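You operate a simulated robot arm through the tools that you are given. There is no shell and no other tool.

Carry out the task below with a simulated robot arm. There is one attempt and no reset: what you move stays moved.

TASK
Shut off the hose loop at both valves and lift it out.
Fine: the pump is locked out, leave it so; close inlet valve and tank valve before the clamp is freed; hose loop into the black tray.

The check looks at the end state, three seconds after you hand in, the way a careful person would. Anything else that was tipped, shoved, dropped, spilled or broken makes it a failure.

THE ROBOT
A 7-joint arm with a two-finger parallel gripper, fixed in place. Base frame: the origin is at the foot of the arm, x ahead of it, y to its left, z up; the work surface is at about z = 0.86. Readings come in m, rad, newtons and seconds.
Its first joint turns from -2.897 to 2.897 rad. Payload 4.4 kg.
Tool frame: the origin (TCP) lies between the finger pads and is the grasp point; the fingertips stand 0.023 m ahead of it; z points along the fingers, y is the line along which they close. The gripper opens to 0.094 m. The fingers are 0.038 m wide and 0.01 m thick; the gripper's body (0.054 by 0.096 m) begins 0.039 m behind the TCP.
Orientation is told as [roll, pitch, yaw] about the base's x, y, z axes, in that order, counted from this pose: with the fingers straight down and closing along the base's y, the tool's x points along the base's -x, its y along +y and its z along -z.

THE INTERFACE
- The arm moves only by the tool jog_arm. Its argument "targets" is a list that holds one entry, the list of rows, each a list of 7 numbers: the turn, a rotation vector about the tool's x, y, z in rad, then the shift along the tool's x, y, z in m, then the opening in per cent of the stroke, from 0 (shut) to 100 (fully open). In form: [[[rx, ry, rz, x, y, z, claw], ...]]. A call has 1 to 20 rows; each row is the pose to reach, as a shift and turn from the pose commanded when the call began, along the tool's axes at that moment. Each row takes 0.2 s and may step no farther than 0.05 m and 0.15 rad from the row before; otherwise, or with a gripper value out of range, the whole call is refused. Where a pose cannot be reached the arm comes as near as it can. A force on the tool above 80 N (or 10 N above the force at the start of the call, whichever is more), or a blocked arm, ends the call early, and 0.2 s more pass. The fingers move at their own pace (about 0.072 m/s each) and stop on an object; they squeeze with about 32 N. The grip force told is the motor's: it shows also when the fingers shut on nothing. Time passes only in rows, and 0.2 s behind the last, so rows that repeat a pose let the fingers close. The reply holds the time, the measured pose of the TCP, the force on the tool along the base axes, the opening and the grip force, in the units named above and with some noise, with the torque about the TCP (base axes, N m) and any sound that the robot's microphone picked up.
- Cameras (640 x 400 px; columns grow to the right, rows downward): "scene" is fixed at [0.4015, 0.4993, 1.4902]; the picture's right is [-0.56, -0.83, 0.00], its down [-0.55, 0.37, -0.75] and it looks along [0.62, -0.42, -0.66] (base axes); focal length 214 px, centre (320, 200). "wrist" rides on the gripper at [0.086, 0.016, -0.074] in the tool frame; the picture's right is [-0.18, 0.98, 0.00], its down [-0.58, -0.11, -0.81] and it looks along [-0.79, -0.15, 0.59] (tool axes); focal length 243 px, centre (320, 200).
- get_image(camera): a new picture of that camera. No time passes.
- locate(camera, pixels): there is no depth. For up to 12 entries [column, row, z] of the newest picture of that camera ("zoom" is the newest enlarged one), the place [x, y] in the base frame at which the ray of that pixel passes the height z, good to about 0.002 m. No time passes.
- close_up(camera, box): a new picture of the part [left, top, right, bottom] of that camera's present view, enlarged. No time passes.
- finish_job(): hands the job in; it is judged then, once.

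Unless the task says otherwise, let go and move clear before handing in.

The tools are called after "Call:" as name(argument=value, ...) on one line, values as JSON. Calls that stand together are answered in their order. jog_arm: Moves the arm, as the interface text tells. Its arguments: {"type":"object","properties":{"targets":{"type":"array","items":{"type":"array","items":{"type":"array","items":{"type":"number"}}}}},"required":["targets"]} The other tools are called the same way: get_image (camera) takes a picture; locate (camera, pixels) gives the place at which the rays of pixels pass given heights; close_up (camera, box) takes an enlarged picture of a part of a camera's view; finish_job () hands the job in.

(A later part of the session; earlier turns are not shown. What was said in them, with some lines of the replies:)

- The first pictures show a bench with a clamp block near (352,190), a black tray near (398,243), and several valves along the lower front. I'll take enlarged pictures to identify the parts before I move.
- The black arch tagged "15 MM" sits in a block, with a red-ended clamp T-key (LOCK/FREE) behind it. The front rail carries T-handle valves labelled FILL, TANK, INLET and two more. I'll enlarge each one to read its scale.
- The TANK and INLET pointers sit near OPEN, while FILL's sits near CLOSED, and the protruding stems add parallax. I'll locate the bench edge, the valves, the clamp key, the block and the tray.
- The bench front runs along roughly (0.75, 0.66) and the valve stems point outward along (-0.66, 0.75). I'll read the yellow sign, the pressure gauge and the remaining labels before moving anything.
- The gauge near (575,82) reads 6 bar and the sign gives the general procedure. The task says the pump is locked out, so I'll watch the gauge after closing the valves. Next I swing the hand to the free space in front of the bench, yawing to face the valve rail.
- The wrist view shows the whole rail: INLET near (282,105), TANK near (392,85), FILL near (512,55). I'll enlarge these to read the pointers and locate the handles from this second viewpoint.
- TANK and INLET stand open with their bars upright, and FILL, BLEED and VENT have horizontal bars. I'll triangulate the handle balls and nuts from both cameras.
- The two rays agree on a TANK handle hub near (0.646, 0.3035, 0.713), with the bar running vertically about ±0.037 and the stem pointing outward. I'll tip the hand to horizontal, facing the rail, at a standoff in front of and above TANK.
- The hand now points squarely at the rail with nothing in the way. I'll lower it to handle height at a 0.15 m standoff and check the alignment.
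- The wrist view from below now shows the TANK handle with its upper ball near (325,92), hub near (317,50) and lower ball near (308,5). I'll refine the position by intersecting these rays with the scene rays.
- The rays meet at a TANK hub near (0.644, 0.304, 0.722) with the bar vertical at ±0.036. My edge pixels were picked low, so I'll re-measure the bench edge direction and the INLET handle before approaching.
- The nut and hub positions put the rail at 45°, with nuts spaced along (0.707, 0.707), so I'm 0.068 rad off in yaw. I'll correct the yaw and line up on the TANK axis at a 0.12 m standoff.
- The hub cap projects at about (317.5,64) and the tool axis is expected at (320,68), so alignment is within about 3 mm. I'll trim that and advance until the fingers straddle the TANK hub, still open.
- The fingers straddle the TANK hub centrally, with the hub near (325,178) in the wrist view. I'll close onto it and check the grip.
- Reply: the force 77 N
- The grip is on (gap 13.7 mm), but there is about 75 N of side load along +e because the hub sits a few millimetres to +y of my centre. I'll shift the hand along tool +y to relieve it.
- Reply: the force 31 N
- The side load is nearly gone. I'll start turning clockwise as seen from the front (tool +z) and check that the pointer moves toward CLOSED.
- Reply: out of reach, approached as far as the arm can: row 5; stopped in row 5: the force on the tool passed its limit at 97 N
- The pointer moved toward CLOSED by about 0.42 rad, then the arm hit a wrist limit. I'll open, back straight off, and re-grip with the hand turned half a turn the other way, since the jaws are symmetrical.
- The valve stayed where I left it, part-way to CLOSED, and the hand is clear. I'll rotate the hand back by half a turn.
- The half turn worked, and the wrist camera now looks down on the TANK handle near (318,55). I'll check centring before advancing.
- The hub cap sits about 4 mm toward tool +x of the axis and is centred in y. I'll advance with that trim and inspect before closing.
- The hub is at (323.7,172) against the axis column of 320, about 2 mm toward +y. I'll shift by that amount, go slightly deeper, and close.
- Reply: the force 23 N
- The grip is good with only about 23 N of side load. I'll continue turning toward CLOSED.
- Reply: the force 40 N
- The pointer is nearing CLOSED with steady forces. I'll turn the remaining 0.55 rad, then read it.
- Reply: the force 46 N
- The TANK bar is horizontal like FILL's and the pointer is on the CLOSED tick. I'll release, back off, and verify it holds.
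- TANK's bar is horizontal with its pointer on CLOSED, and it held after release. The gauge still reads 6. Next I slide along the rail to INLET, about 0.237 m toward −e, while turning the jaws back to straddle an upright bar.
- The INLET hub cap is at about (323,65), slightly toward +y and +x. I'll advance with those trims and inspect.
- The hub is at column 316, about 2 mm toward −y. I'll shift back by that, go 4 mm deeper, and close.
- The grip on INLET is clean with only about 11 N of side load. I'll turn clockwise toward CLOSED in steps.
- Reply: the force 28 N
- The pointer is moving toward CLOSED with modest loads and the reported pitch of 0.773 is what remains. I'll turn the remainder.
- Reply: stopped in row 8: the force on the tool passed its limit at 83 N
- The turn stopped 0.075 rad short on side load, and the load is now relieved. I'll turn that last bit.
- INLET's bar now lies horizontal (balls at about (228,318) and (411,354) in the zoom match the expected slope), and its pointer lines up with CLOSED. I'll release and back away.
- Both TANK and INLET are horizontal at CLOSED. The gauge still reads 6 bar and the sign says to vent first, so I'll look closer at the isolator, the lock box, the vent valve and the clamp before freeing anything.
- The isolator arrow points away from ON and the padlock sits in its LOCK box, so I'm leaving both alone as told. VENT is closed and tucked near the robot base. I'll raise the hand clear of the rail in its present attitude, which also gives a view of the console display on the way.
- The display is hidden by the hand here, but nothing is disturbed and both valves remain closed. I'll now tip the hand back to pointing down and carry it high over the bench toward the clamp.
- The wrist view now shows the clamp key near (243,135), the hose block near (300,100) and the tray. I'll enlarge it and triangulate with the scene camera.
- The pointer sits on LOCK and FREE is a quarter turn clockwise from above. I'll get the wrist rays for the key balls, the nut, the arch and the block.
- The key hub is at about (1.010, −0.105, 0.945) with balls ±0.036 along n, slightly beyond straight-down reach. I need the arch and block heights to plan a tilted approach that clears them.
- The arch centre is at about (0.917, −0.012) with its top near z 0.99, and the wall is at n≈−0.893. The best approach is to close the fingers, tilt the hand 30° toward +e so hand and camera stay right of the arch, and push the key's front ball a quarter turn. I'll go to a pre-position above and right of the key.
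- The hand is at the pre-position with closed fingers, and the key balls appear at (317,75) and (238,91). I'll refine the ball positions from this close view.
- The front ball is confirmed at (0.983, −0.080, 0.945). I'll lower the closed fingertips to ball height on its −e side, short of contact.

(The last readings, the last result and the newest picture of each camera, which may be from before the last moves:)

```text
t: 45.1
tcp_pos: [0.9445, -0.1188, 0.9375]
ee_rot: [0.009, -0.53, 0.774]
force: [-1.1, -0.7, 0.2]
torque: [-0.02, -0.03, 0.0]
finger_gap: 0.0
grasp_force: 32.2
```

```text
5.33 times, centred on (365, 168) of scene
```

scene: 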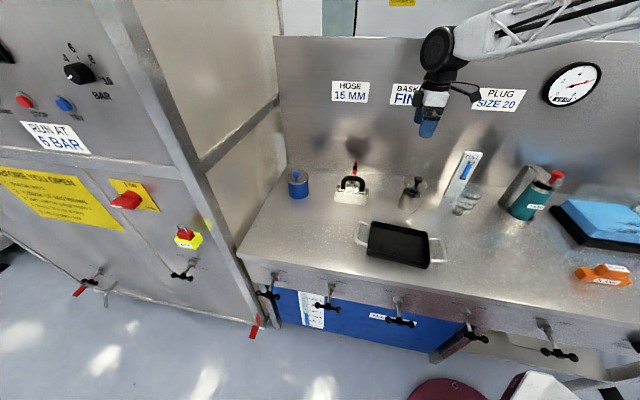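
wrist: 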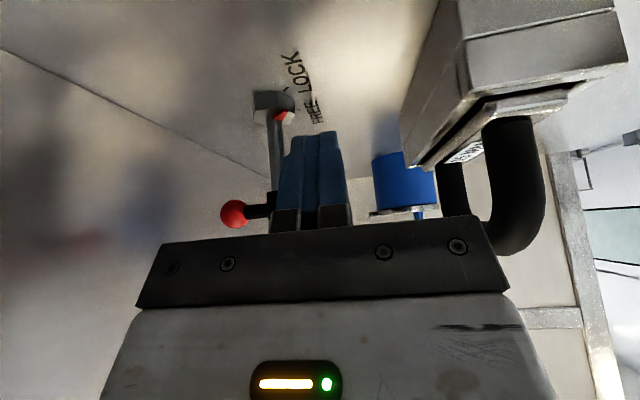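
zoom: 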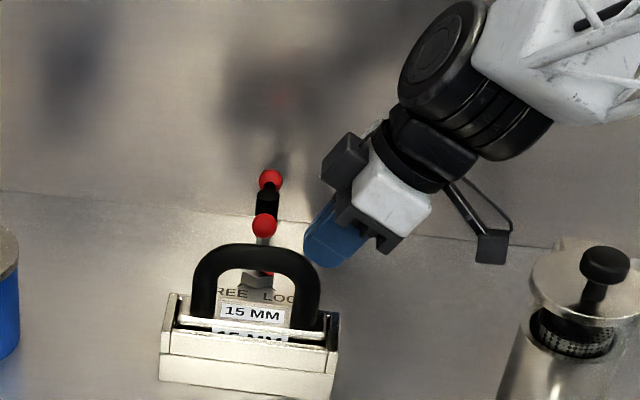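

The fingertips are level with the ball on its −e side, at TCP e≈0.584, n≈−0.752, with no contact. I'll push along +e, following the arc, for the first 45°.

Call:
jog_arm(targets=[[[0, 0, 0, -0.0112, 0, 0.0066, 0], [0, 0, 0, -0.0224, 0, 0.0131, 0], [0, 0, 0, -0.0276, -0.0005, 0.0162, 0], [0, 0, 0, -0.0328, -0.002, 0.0192, 0], [0, 0, 0, -0.038, -0.005, 0.0222, 0], [0, 0, 0, -0.0431, -0.0085, 0.0253, 0], [0, 0, 0, -0.0457, -0.0105, 0.0268, 0]]])

Call:
get_image(camera="wrist")

Call:
close_up(camera="scene", box=[320, 145, 400, 195])

```text
t: 46.7
tcp_pos: [0.9894, -0.0897, 0.9382]
ee_rot: [0.008, -0.532, 0.774]
force: [-5.8, -1.7, 8.1]
torque: [0.02, -0.21, -0.04]
finger_gap: 0.0
grasp_force: 32.0
```

```text
taken
```

wrist: 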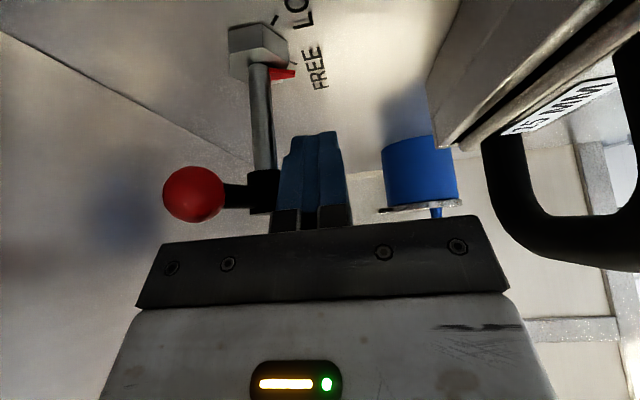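

```text
8.00 times, centred on (360, 170) of scene
```

zoom: 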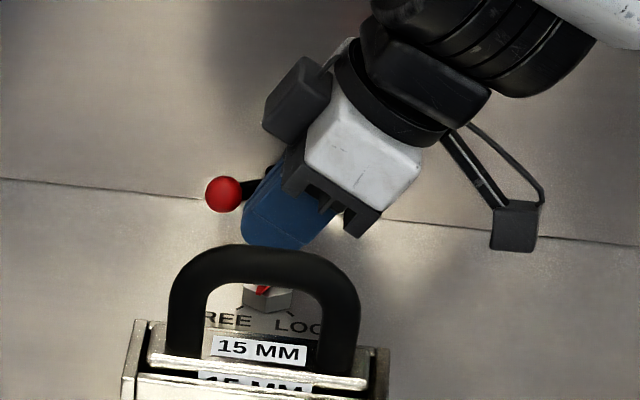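

The key has turned about 45°: the pointer now sits midway between LOCK and FREE, with only about 10 N of load. I'll locate the ball before the second half.

Call:
locate(camera="zoom", pixels=[[223, 194, 0.945]])

Call:
locate(camera="wrist", pixels=[[192, 194, 0.945], [263, 190, 0.945]])

Call:
close_up(camera="wrist", box=[150, 0, 390, 240])

```text
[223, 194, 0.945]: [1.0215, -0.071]
```

```text
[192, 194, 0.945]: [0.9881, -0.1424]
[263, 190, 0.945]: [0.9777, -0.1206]
```

```text
1.67 times, centred on (270, 120) of wrist
```

zoom: 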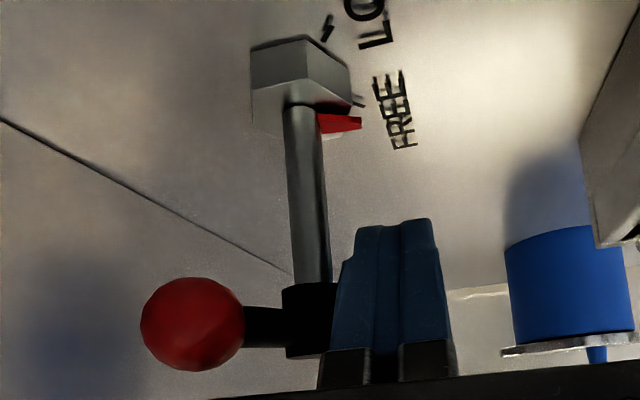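

The front ball is now at about (1.0215, −0.071), roughly 65° through the turn. I'll step the fingertips around to the ball's front (+n) side for the final push toward the wall.

Call:
jog_arm(targets=[[[0, 0, 0, 0.0104, 0, -0.0061, 0], [0, 0, 0, 0.0104, 0.013, -0.0061, 0], [0, 0, 0, 0.0104, 0.025, -0.0061, 0], [0, 0, 0, -0.0086, 0.025, 0.0051, 0], [0, 0, 0, -0.0276, 0.025, 0.0162, 0], [0, 0, 0, -0.0276, 0.025, 0.0162, 0]]])

Call:
get_image(camera="wrist")

Call:
close_up(camera="scene", box=[320, 145, 400, 195])

```text
t: 48.1
tcp_pos: [0.9961, -0.0472, 0.9357]
ee_rot: [0.012, -0.529, 0.774]
force: [0.8, 0.7, -0.5]
torque: [0.04, 0.0, 0.0]
finger_gap: 0.0002
grasp_force: 31.9
```

```text
taken
```

wrist: 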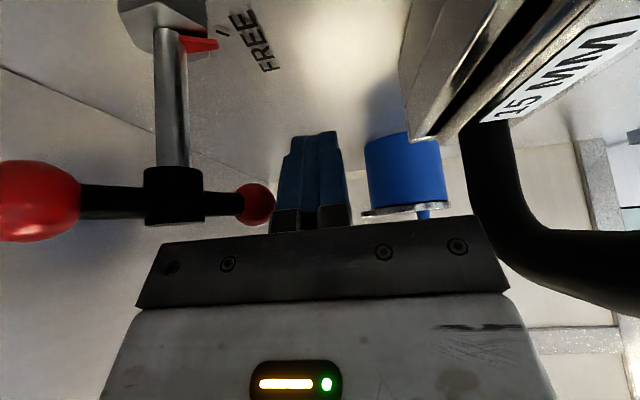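

```text
8.00 times, centred on (360, 170) of scene
```

zoom: 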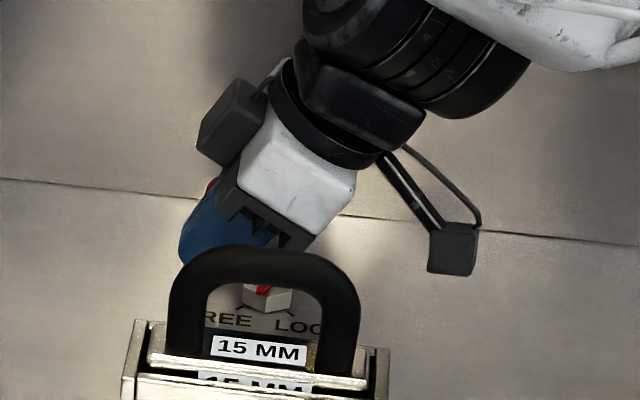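

The fingers are beside the ball's front face (ball at (255,205), fingers at about (310,180)). I'll push in small steps toward the wall to bring the pointer to FREE.

Call:
jog_arm(targets=[[[0, 0, 0, 0, -0.008, 0, 0], [0, 0, 0, 0, -0.014, 0, 0], [0, 0, 0, 0, -0.02, 0, 0], [0, 0, 0, 0, -0.025, 0, 0], [0, 0, 0, 0, -0.029, 0, 0]]])

Call:
get_image(camera="wrist")

Call:
close_up(camera="scene", box=[320, 145, 400, 195])

```text
t: 49.3
tcp_pos: [1.0145, -0.0679, 0.9368]
ee_rot: [0.012, -0.528, 0.777]
force: [-24.9, 16.4, 7.9]
torque: [-0.1, -0.2, 0.12]
finger_gap: 0.0
grasp_force: 31.8
```

```text
taken
```

wrist: 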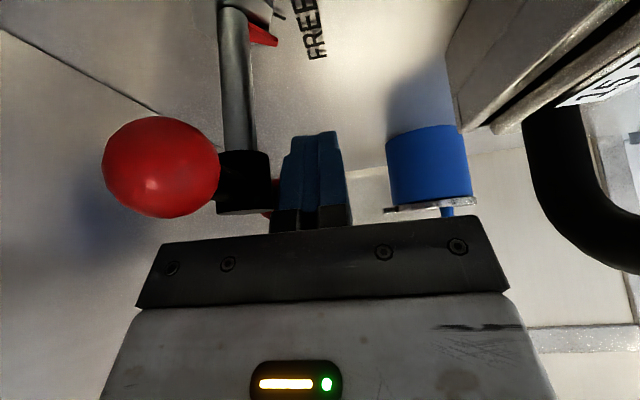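

```text
8.00 times, centred on (360, 170) of scene
```

zoom: 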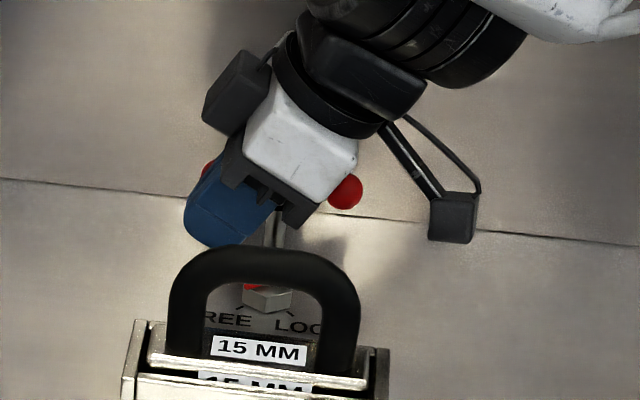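

The load is about 30 N and the pointer has swung to the FREE side. I'll back off along +n and check the pointer against the tick.

Call:
jog_arm(targets=[[[0, 0, 0, 0, 0.015, 0, 0], [0, 0, 0, 0, 0.028, 0, 0], [0, 0, 0, 0.02, 0.028, -0.03, 0], [0, 0, 0, 0.02, 0.028, -0.075, 0], [0, 0, 0, 0.03, 0.028, -0.12, 0], [0, 0, 0, 0.03, 0.028, -0.12, 0]]])

Call:
close_up(camera="scene", box=[330, 155, 380, 195])

Call:
get_image(camera="wrist")

Call:
close_up(camera="wrist", box=[200, 0, 400, 125])

```text
t: 50.7
tcp_pos: [0.9343, -0.1098, 1.0254]
ee_rot: [0.012, -0.529, 0.775]
force: [-1.0, -0.5, 0.0]
torque: [0.01, -0.02, 0.01]
finger_gap: 0.0
grasp_force: 32.5
```

```text
10.00 times, centred on (355, 175) of scene
```

zoom: 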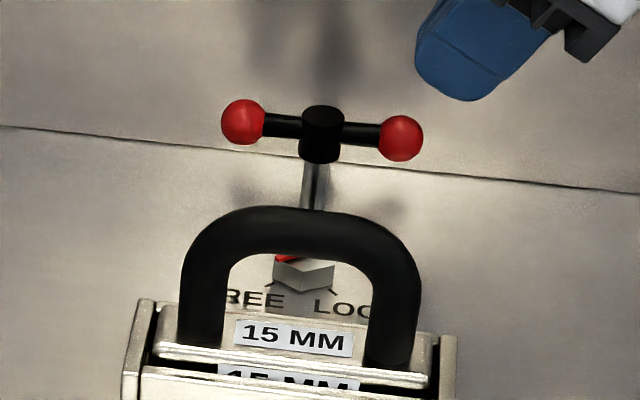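

```text
taken
```

wrist: 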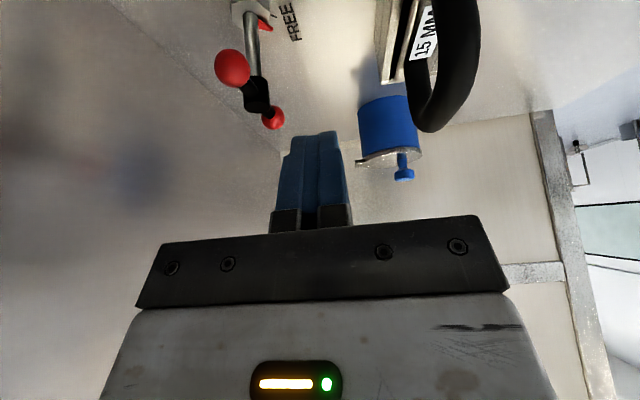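

```text
3.20 times, centred on (300, 62) of wrist
```

zoom: 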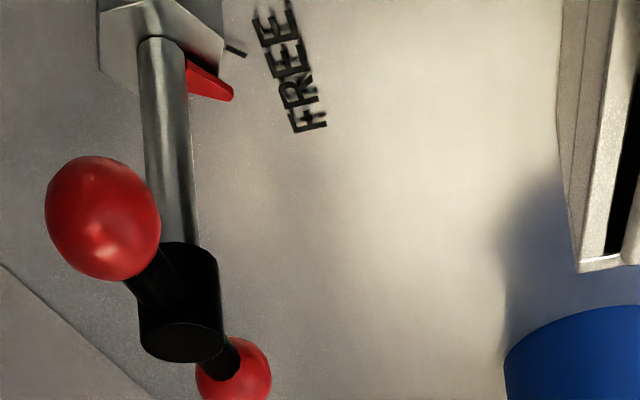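

The key bar now lies along e (balls at (242,121) and (401,138) match a 90° turn), so the clamp is at FREE. Both valves were closed beforehand. Next I rise, bring the hand upright and move above the hose arch with the jaws open across it.

Call:
jog_arm(targets=[[[0, 0.07, 0, -0.0177, 0, -0.0302, 20], [0, 0.14, 0, -0.0353, 0, -0.0604, 40], [0, 0.21, 0, -0.053, 0, -0.0906, 60], [0, 0.29, 0, -0.0653, 0.02, -0.0834, 80], [0, 0.37, 0, -0.0776, 0.04, -0.0762, 100], [0, 0.45, 0, -0.09, 0.06, -0.069, 100], [0, 0.529, 0, -0.1022, 0.081, -0.0618, 100], [0, 0.529, 0, -0.1022, 0.081, -0.0618, 100]]])

Call:
get_image(camera="wrist")

Call:
close_up(camera="scene", box=[310, 120, 410, 210])

Call:
close_up(camera="scene", box=[290, 260, 450, 360])

```text
t: 52.5
tcp_pos: [0.9173, -0.0132, 1.1326]
ee_rot: [0.01, 0.0, 0.781]
force: [0.1, -0.9, -0.2]
torque: [0.0, -0.02, 0.01]
finger_gap: 0.0939
grasp_force: 0.0
```

```text
taken
```

wrist: 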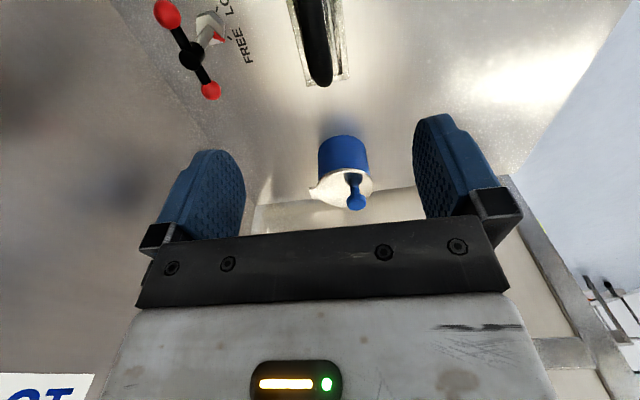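

```text
4.44 times, centred on (360, 165) of scene
```

zoom: 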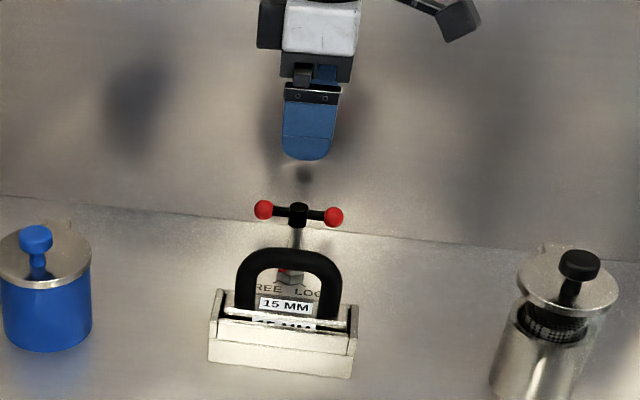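

```text
4.00 times, centred on (370, 310) of scene
```

zoom: 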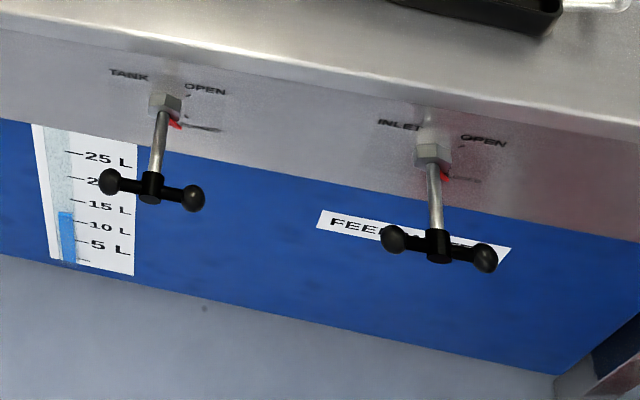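

The hand is above the arch with jaws open; the arch is seen from above near (316,45), where the tool axis should pass at about (320,46). I'll enlarge to centre precisely.

Call:
close_up(camera="wrist", box=[260, 0, 380, 100])

Call:
locate(camera="wrist", pixels=[[316, 46, 0.985], [321, 80, 0.97], [311, 10, 0.97], [316, 46, 0.975], [316, 46, 0.995]])

```text
4.00 times, centred on (320, 50) of wrist
```

zoom: 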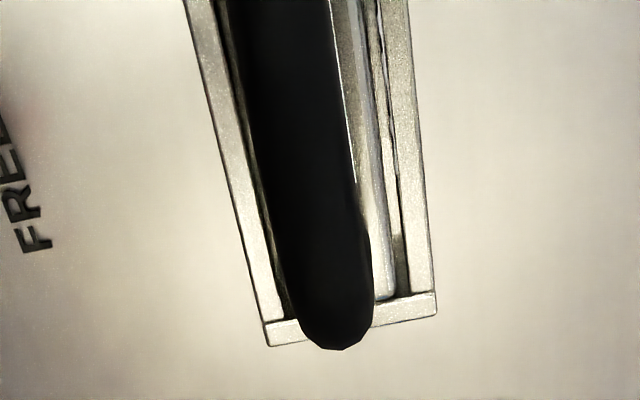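

```text
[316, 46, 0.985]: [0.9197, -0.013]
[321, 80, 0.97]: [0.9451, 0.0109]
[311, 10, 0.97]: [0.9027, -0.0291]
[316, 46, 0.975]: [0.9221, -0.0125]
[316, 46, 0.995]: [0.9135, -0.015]
```

The arch tube is about 2.5 mm to −y of the tool axis. I'll trim that and descend so the tube sits between the pads.

Call:
jog_arm(targets=[[[0, 0, 0, 0, -0.002, 0.04, 100], [0, 0, 0, 0, -0.002, 0.08, 100], [0, 0, 0, 0, -0.002, 0.115, 100], [0, 0, 0, 0, -0.002, 0.148, 100], [0, 0, 0, 0, -0.002, 0.148, 100]]])

Call:
get_image(camera="wrist")

Call:
close_up(camera="scene", box=[310, 140, 410, 215])

```text
t: 53.7
tcp_pos: [0.9208, -0.0148, 0.9825]
ee_rot: [0.01, 0.002, 0.781]
force: [0.0, -0.9, 0.1]
torque: [-0.06, 0.01, 0.0]
finger_gap: 0.094
grasp_force: 0.0
```

```text
taken
```

wrist: 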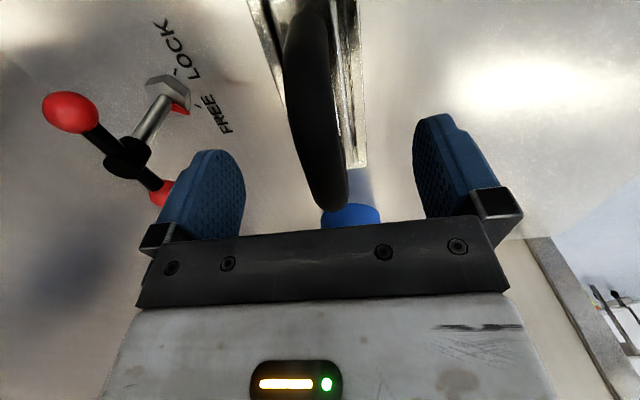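

```text
5.33 times, centred on (360, 178) of scene
```

zoom: 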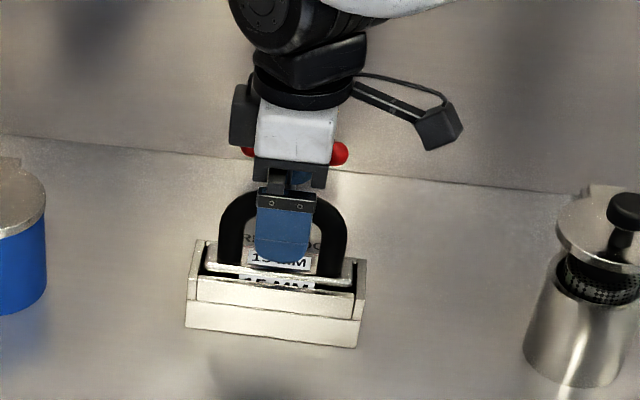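

The jaws straddle the arch top and look centred. I'll close on the tube.

Call:
jog_arm(targets=[[[0, 0, 0, 0, 0, 0, 0], [0, 0, 0, 0, 0, 0, 0], [0, 0, 0, 0, 0, 0, 0], [0, 0, 0, 0, 0, 0, 0], [0, 0, 0, 0, 0, 0, 0]]])

Call:
get_image(camera="wrist")

Call:
close_up(camera="scene", box=[310, 140, 410, 215])

```text
t: 54.9
tcp_pos: [0.9208, -0.016, 0.9836]
ee_rot: [0.008, 0.002, 0.781]
force: [-0.3, 0.9, -1.1]
torque: [0.06, -0.08, 0.06]
finger_gap: 0.0196
grasp_force: 31.9
```

```text
taken
```

wrist: 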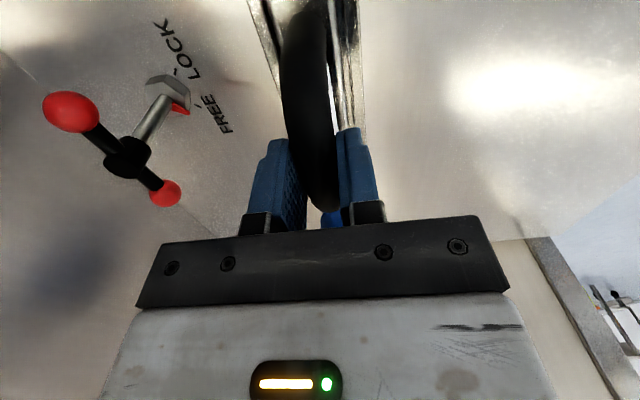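

```text
5.33 times, centred on (360, 178) of scene
```

zoom: 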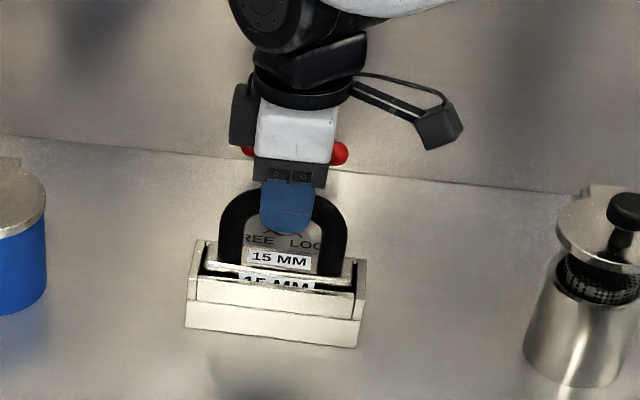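

The tube is held (gap 19.6 mm) with almost no side load. I'll lift slowly straight up and watch for resistance.

Call:
jog_arm(targets=[[[0, 0, 0, 0, 0, -0.006, 0], [0, 0, 0, 0, 0, -0.012, 0], [0, 0, 0, 0, 0, -0.02, 0], [0, 0, 0, 0, 0, -0.03, 0]]])

Call:
close_up(camera="scene", box=[310, 140, 410, 215])

```text
t: 55.9
tcp_pos: [0.9204, -0.0142, 1.0149]
ee_rot: [0.008, 0.0, 0.781]
force: [-0.2, 0.0, -1.7]
torque: [0.0, 0.0, 0.04]
finger_gap: 0.0197
grasp_force: 32.2
```

```text
5.33 times, centred on (360, 178) of scene
```

zoom: 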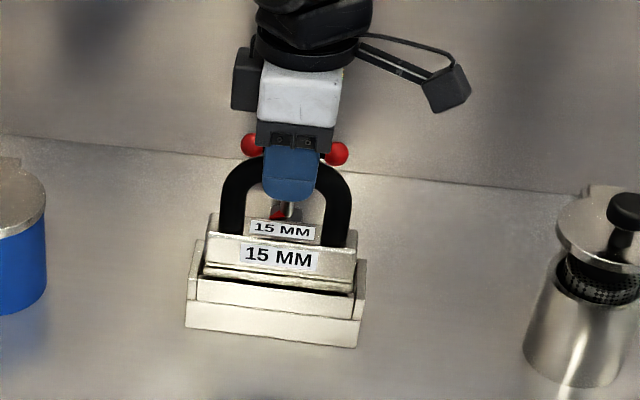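

The loop comes out freely, weighing only about 1.7 N. I'll continue straight up until it clears the block.

Call:
jog_arm(targets=[[[0, 0, 0, 0, 0, -0.02, 0], [0, 0, 0, 0, 0, -0.045, 0], [0, 0, 0, 0, 0, -0.075, 0], [0, 0, 0, 0, 0, -0.105, 0], [0, 0, 0, 0, 0, -0.135, 0], [0, 0, 0, 0, 0, -0.135, 0]]])

Call:
get_image(camera="scene")

Call:
close_up(camera="scene", box=[300, 90, 420, 215])

Call:
get_image(camera="wrist")

```text
t: 57.3
tcp_pos: [0.9205, -0.0151, 1.1506]
ee_rot: [0.01, 0.0, 0.779]
force: [0.4, 0.5, -1.0]
torque: [0.02, -0.03, 0.02]
finger_gap: 0.0193
grasp_force: 32.3
```

```text
taken
```

scene: 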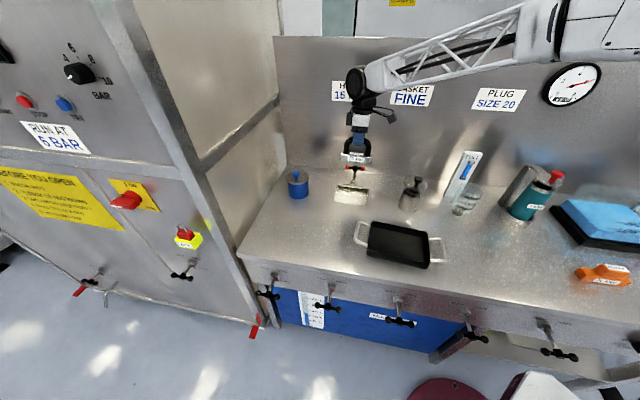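

```text
3.20 times, centred on (360, 152) of scene
```

zoom: 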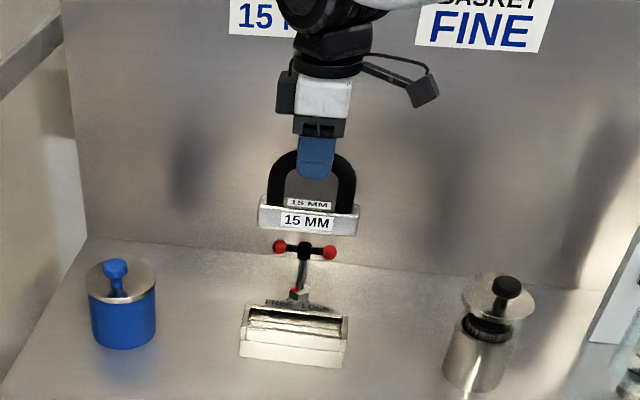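

```text
taken
```

wrist: 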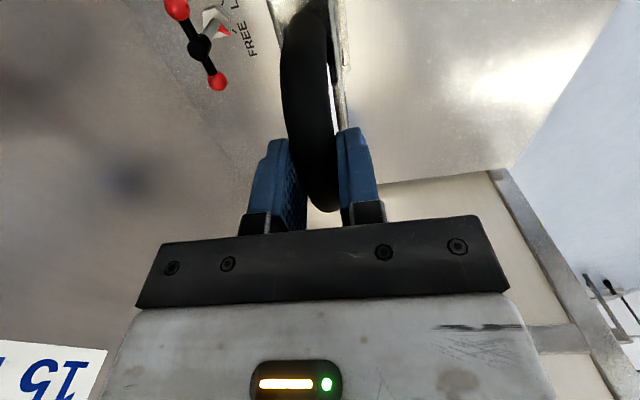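

The loop hangs free: an arch on a base bar about 0.12 m long, with its underside about 0.097 m below the TCP, and the block is clear. I'll carry it at height to above the tray centre near (0.637, 0.012).

Call:
jog_arm(targets=[[[0, 0, 0, 0.026, 0.0312, 0, 0], [0, 0, 0, 0.0521, 0.0625, 0, 0], [0, 0, 0, 0.0782, 0.0937, 0, 0], [0, 0, 0, 0.1043, 0.1249, 0, 0], [0, 0, 0, 0.1304, 0.1561, 0, 0], [0, 0, 0, 0.1564, 0.1874, 0, 0], [0, 0, 0, 0.1825, 0.2186, 0, 0], [0, 0, 0, 0.1825, 0.2186, 0, 0]]])

Call:
get_image(camera="wrist")

Call:
close_up(camera="scene", box=[300, 140, 480, 280])

```text
t: 59.1
tcp_pos: [0.6379, 0.0118, 1.1524]
ee_rot: [0.011, 0.001, 0.78]
force: [0.6, 0.0, -1.2]
torque: [0.02, 0.03, -0.04]
finger_gap: 0.0194
grasp_force: 32.2
```

```text
taken
```

wrist: 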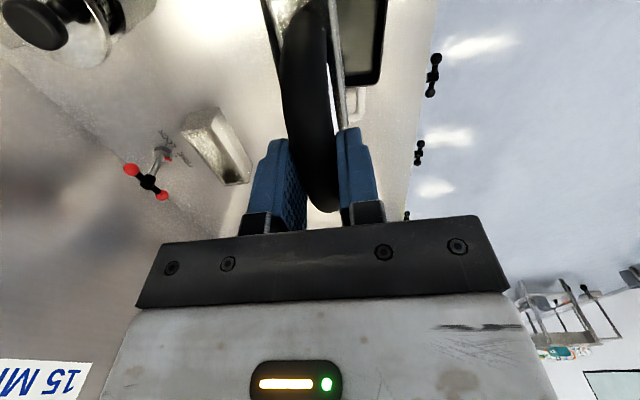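

```text
2.86 times, centred on (390, 210) of scene
```

zoom: 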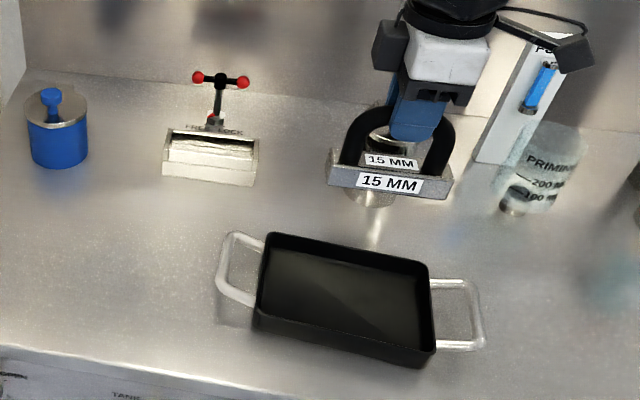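

The loop is above the tray region. I'll lower it until its base is just above the rim and check the alignment.

Call:
jog_arm(targets=[[[0, 0, 0, 0, 0, 0.04, 0], [0, 0, 0, 0, 0, 0.08, 0], [0, 0, 0, 0, 0, 0.12, 0], [0, 0, 0, 0, 0, 0.12, 0]]])

Call:
get_image(camera="wrist")

Call:
close_up(camera="scene", box=[320, 180, 480, 280])

```text
t: 60.1
tcp_pos: [0.6363, 0.0097, 1.0302]
ee_rot: [0.008, 0.001, 0.781]
force: [-0.7, 1.2, -3.4]
torque: [0.01, 0.01, -0.01]
finger_gap: 0.0197
grasp_force: 31.5
```

```text
taken
```

wrist: 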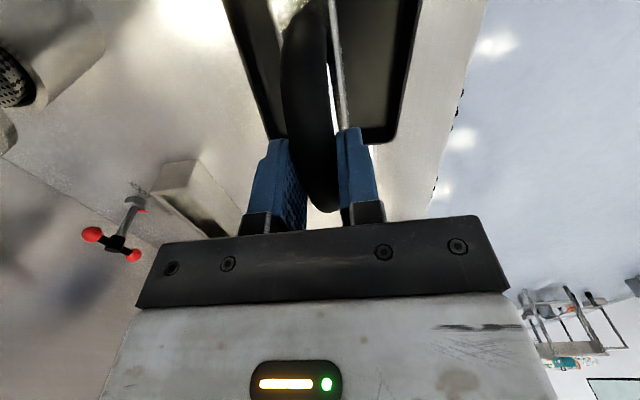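

```text
4.00 times, centred on (400, 230) of scene
```

zoom: 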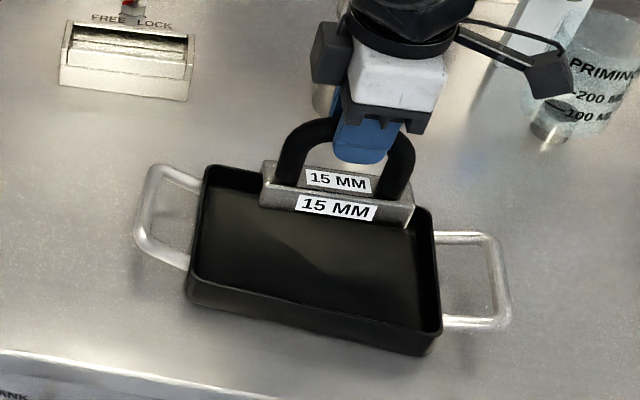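

The base bar appears over the tray toward its back and right in perspective. I'll locate its bottom edge and the rim corners to confirm clearance.

Call:
locate(camera="zoom", pixels=[[260, 206, 0.933], [408, 229, 0.933], [205, 168, 0.888], [432, 208, 0.888], [440, 333, 0.888], [188, 283, 0.888], [212, 190, 0.866], [418, 228, 0.866]])

```text
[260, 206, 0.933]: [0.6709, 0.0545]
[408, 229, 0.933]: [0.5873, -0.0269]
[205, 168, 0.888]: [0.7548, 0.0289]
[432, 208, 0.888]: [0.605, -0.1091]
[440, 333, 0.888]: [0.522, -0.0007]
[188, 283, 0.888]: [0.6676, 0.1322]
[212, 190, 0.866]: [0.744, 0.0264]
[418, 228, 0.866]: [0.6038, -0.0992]
```

The base bar spans e 0.396–0.513 at n≈−0.435, well inside the tray (e 0.36–0.56, n −0.505 to −0.374). I'll lower most of the way and then feel for contact.

Call:
jog_arm(targets=[[[0, 0, 0, 0, 0, 0.02, 0], [0, 0, 0, 0, 0, 0.04, 0], [0, 0, 0, 0, 0, 0.055, 0], [0, 0, 0, 0, 0, 0.06, 0], [0, 0, 0, 0, 0, 0.06, 0]]])

Call:
close_up(camera="scene", box=[340, 190, 460, 280])

```text
t: 61.3
tcp_pos: [0.6357, 0.013, 0.9712]
ee_rot: [0.008, 0.002, 0.781]
force: [0.7, -0.8, -3.1]
torque: [-0.02, -0.01, -0.03]
finger_gap: 0.0194
grasp_force: 32.1
```

```text
4.44 times, centred on (400, 235) of scene
```

zoom: 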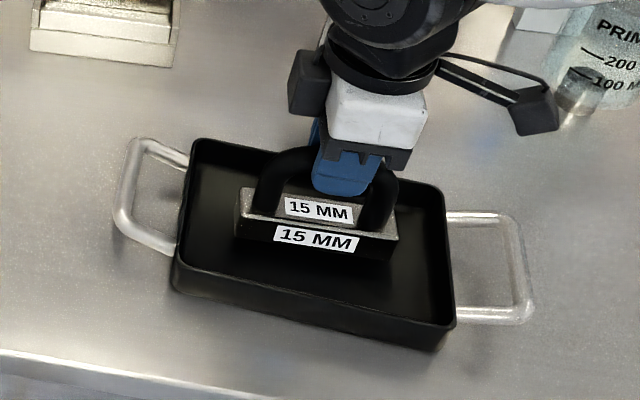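

There is no contact yet, as the force is just the weight. I'll lower in 2 mm steps.

Call:
jog_arm(targets=[[[0, 0, 0, 0, 0, 0.002, 0], [0, 0, 0, 0, 0, 0.004, 0], [0, 0, 0, 0, 0, 0.004, 0]]])

Call:
jog_arm(targets=[[[0, 0, 0, 0, 0, 0.002, 0], [0, 0, 0, 0, 0, 0.003, 0], [0, 0, 0, 0, 0, 0.003, 0]]])

```text
t: 62.1
tcp_pos: [0.6369, 0.0141, 0.9665]
ee_rot: [0.009, 0.0, 0.781]
force: [0.0, 1.1, -2.1]
torque: [0.0, 0.03, -0.03]
finger_gap: 0.0195
grasp_force: 31.7
```

```text
t: 62.9
tcp_pos: [0.6346, 0.0131, 0.964]
ee_rot: [0.008, -0.001, 0.78]
force: [0.2, -0.3, -2.9]
torque: [0.01, 0.02, 0.03]
finger_gap: 0.0198
grasp_force: 32.1
```

Still free-hanging at z≈0.964. I'll continue in small steps.

Call:
jog_arm(targets=[[[0, 0, 0, 0, 0, 0.002, 0], [0, 0, 0, 0, 0, 0.003, 0], [0, 0, 0, 0, 0, 0.003, 0]]])

Call:
close_up(camera="scene", box=[360, 200, 440, 265])

```text
t: 63.7
tcp_pos: [0.6363, 0.0139, 0.9616]
ee_rot: [0.008, 0.0, 0.779]
force: [0.8, 0.2, -2.0]
torque: [0.04, 0.02, 0.0]
finger_gap: 0.0198
grasp_force: 31.7
```

```text
6.15 times, centred on (400, 232) of scene
```

zoom: 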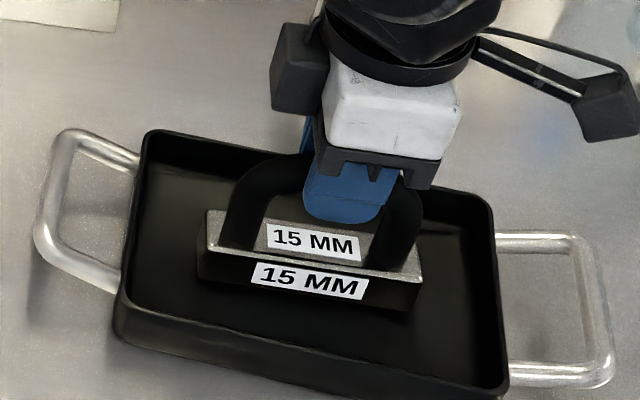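

The base looks close to the floor but there's still no reaction. I'll continue in small steps.

Call:
jog_arm(targets=[[[0, 0, 0, 0, 0, 0.002, 0], [0, 0, 0, 0, 0, 0.002, 0]]])

Call:
jog_arm(targets=[[[0, 0, 0, 0, 0, 0.002, 0], [0, 0, 0, 0, 0, 0.002, 0]]])

Call:
jog_arm(targets=[[[0, 0, 0, 0, 0, 0.002, 0], [0, 0, 0, 0, 0, 0.002, 0]]])

```text
t: 64.3
tcp_pos: [0.6357, 0.0133, 0.958]
ee_rot: [0.009, 0.001, 0.781]
force: [0.0, 0.1, 1.1]
torque: [-0.03, 0.02, -0.01]
finger_gap: 0.0198
grasp_force: 32.1
```

```text
t: 64.9
tcp_pos: [0.6365, 0.014, 0.9577]
ee_rot: [0.009, -0.003, 0.779]
force: [-3.0, 2.5, 20.6]
torque: [0.08, -0.02, -0.04]
finger_gap: 0.0199
grasp_force: 32.0
```

```text
t: 65.5
tcp_pos: [0.6355, 0.0133, 0.9534]
ee_rot: [0.009, -0.001, 0.781]
force: [1.7, 3.9, 15.1]
torque: [0.09, -0.1, 0.07]
finger_gap: 0.0196
grasp_force: 32.3
```

The base has touched the tray floor with an upward reaction of about 15–20 N. I'll ease up 2 mm to relieve it and open the fingers gently.

Call:
jog_arm(targets=[[[0, 0, 0, 0, 0, -0.001, 0], [0, 0, 0, 0, 0, -0.002, 0], [0, 0, 0, 0, 0, -0.002, 0]]])

```text
t: 66.3
tcp_pos: [0.636, 0.0138, 0.9552]
ee_rot: [0.012, 0.001, 0.781]
force: [0.1, -0.3, -2.0]
torque: [0.02, -0.03, -0.02]
finger_gap: 0.0199
grasp_force: 32.0
```

The reaction is gone, so the base is resting or within a millimetre of the floor. I'll lower 1 mm and open gradually.

Call:
jog_arm(targets=[[[0, 0, 0, 0, 0, 0.001, 0], [0, 0, 0, 0, 0, 0.001, 22], [0, 0, 0, 0, 0, 0.001, 26], [0, 0, 0, 0, 0, 0.001, 32], [0, 0, 0, 0, 0, 0.001, 45], [0, 0, 0, 0, 0, 0.001, 70], [0, 0, 0, 0, 0, 0.001, 100], [0, 0, 0, 0, 0, 0.001, 100], [0, 0, 0, 0, 0, 0.001, 100]]])

Call:
close_up(camera="scene", box=[340, 190, 460, 280])

Call:
get_image(camera="wrist")

```text
t: 68.3
tcp_pos: [0.6369, 0.0141, 0.9554]
ee_rot: [0.008, -0.001, 0.781]
force: [1.1, 0.5, -0.4]
torque: [0.0, -0.01, 0.0]
finger_gap: 0.0941
grasp_force: 0.1
```

```text
4.44 times, centred on (400, 235) of scene
```

zoom: 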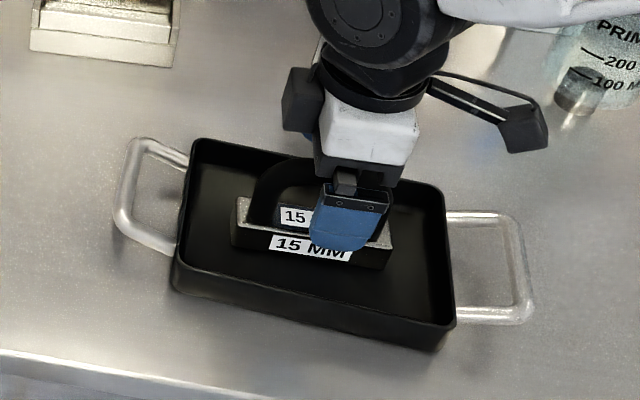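

```text
taken
```

wrist: 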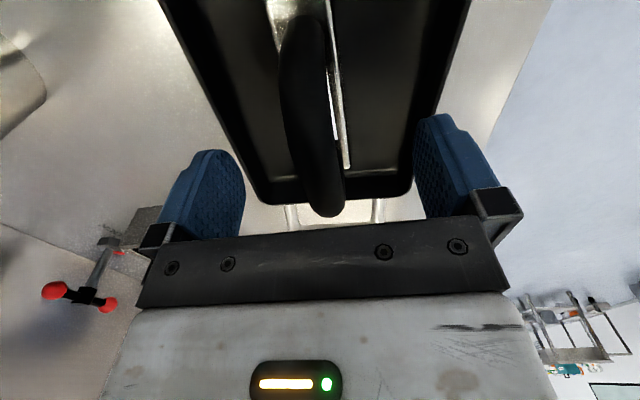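

The fingers are open and the loop stands upright on the tray floor without moving. I'll rise straight up, well clear.

Call:
jog_arm(targets=[[[0, 0, 0, 0, 0, -0.02, 100], [0, 0, 0, 0, 0, -0.05, 100], [0, 0, 0, 0, 0, -0.095, 100], [0, 0, 0, 0, 0, -0.14, 100], [0, 0, 0, 0, 0, -0.185, 100], [0, 0, 0, 0, 0, -0.23, 100], [0, 0, 0, 0, 0, -0.25, 100], [0, 0, 0, 0, 0, -0.25, 100]]])

Call:
get_image(camera="scene")

Call:
get_image(camera="wrist")

Call:
close_up(camera="scene", box=[320, 190, 480, 280])

Call:
close_up(camera="scene", box=[290, 260, 450, 360])

Call:
close_up(camera="scene", box=[330, 155, 380, 215])

Call:
close_up(camera="scene", box=[530, 50, 620, 115])

```text
t: 70.1
tcp_pos: [0.6387, 0.0119, 1.205]
ee_rot: [0.011, 0.001, 0.78]
force: [0.2, 0.2, 0.6]
torque: [0.03, 0.03, -0.02]
finger_gap: 0.0942
grasp_force: 0.2
```

```text
taken
```

scene: 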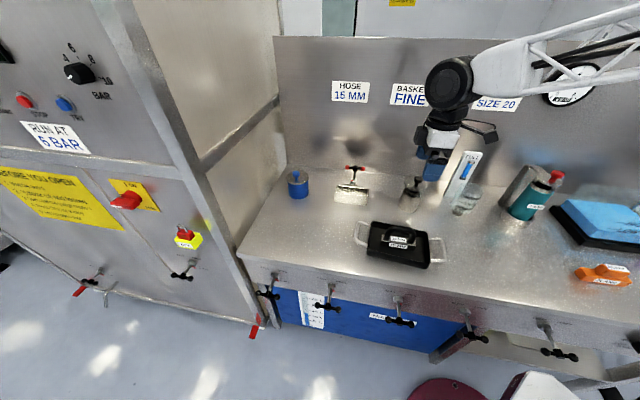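

```text
taken
```

wrist: 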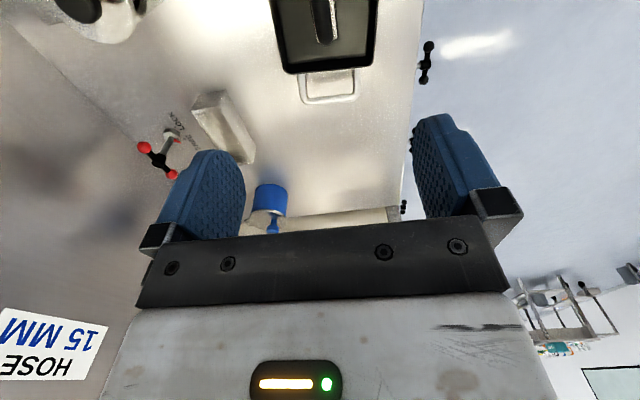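

```text
4.00 times, centred on (400, 235) of scene
```

zoom: 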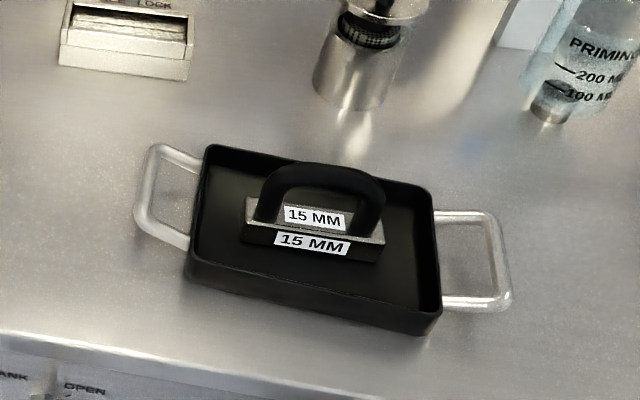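

```text
4.00 times, centred on (370, 310) of scene
```

zoom: 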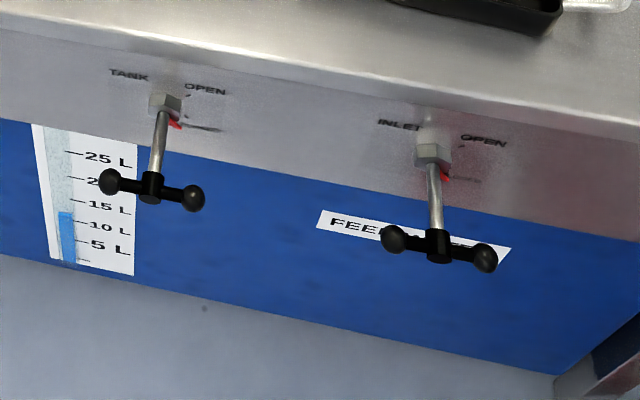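

```text
6.67 times, centred on (355, 185) of scene
```

zoom: 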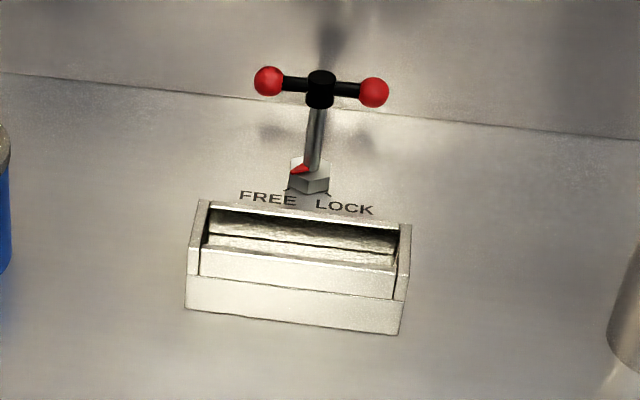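

```text
6.15 times, centred on (575, 82) of scene
```

zoom: 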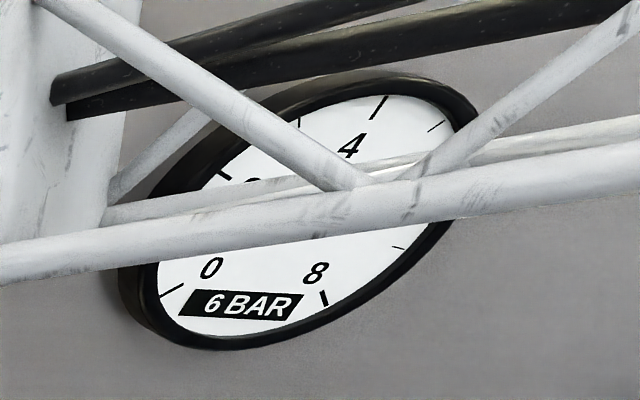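

The loop stands upright in the black tray, TANK and INLET are at CLOSED, the clamp pointer is at FREE, and the isolator and lock box look unchanged. The hand is open and 0.2 m clear, so I'm handing in.

Call:
finish_job()

```text
The job is handed in.
```

The hose loop is out of its clamp and standing upright in the black tray. I've handed the job in, but no result came back.

- **Valves:** I closed TANK first, then INLET. Both handles are horizontal with their pointers on CLOSED, and they stayed there after I let go.
- **Clamp:** I turned the key from LOCK to FREE only after both valves were shut. The loop then lifted out with almost no resistance.
- **Pump:** I left the isolator and the padlock in its LOCK box untouched.
- **Everything else:** nothing else looked moved, tipped or spilled in the final pictures, and the arm is open and clear above the tray.

**Pressure gauge:** the gauge on the back wall still read 6 bar after both valves were closed and before I freed the clamp. The yellow sign says to vent until it reads 0 before opening. I followed your instructions and did not touch the VENT valve, so treat the rest of the line as still under pressure.
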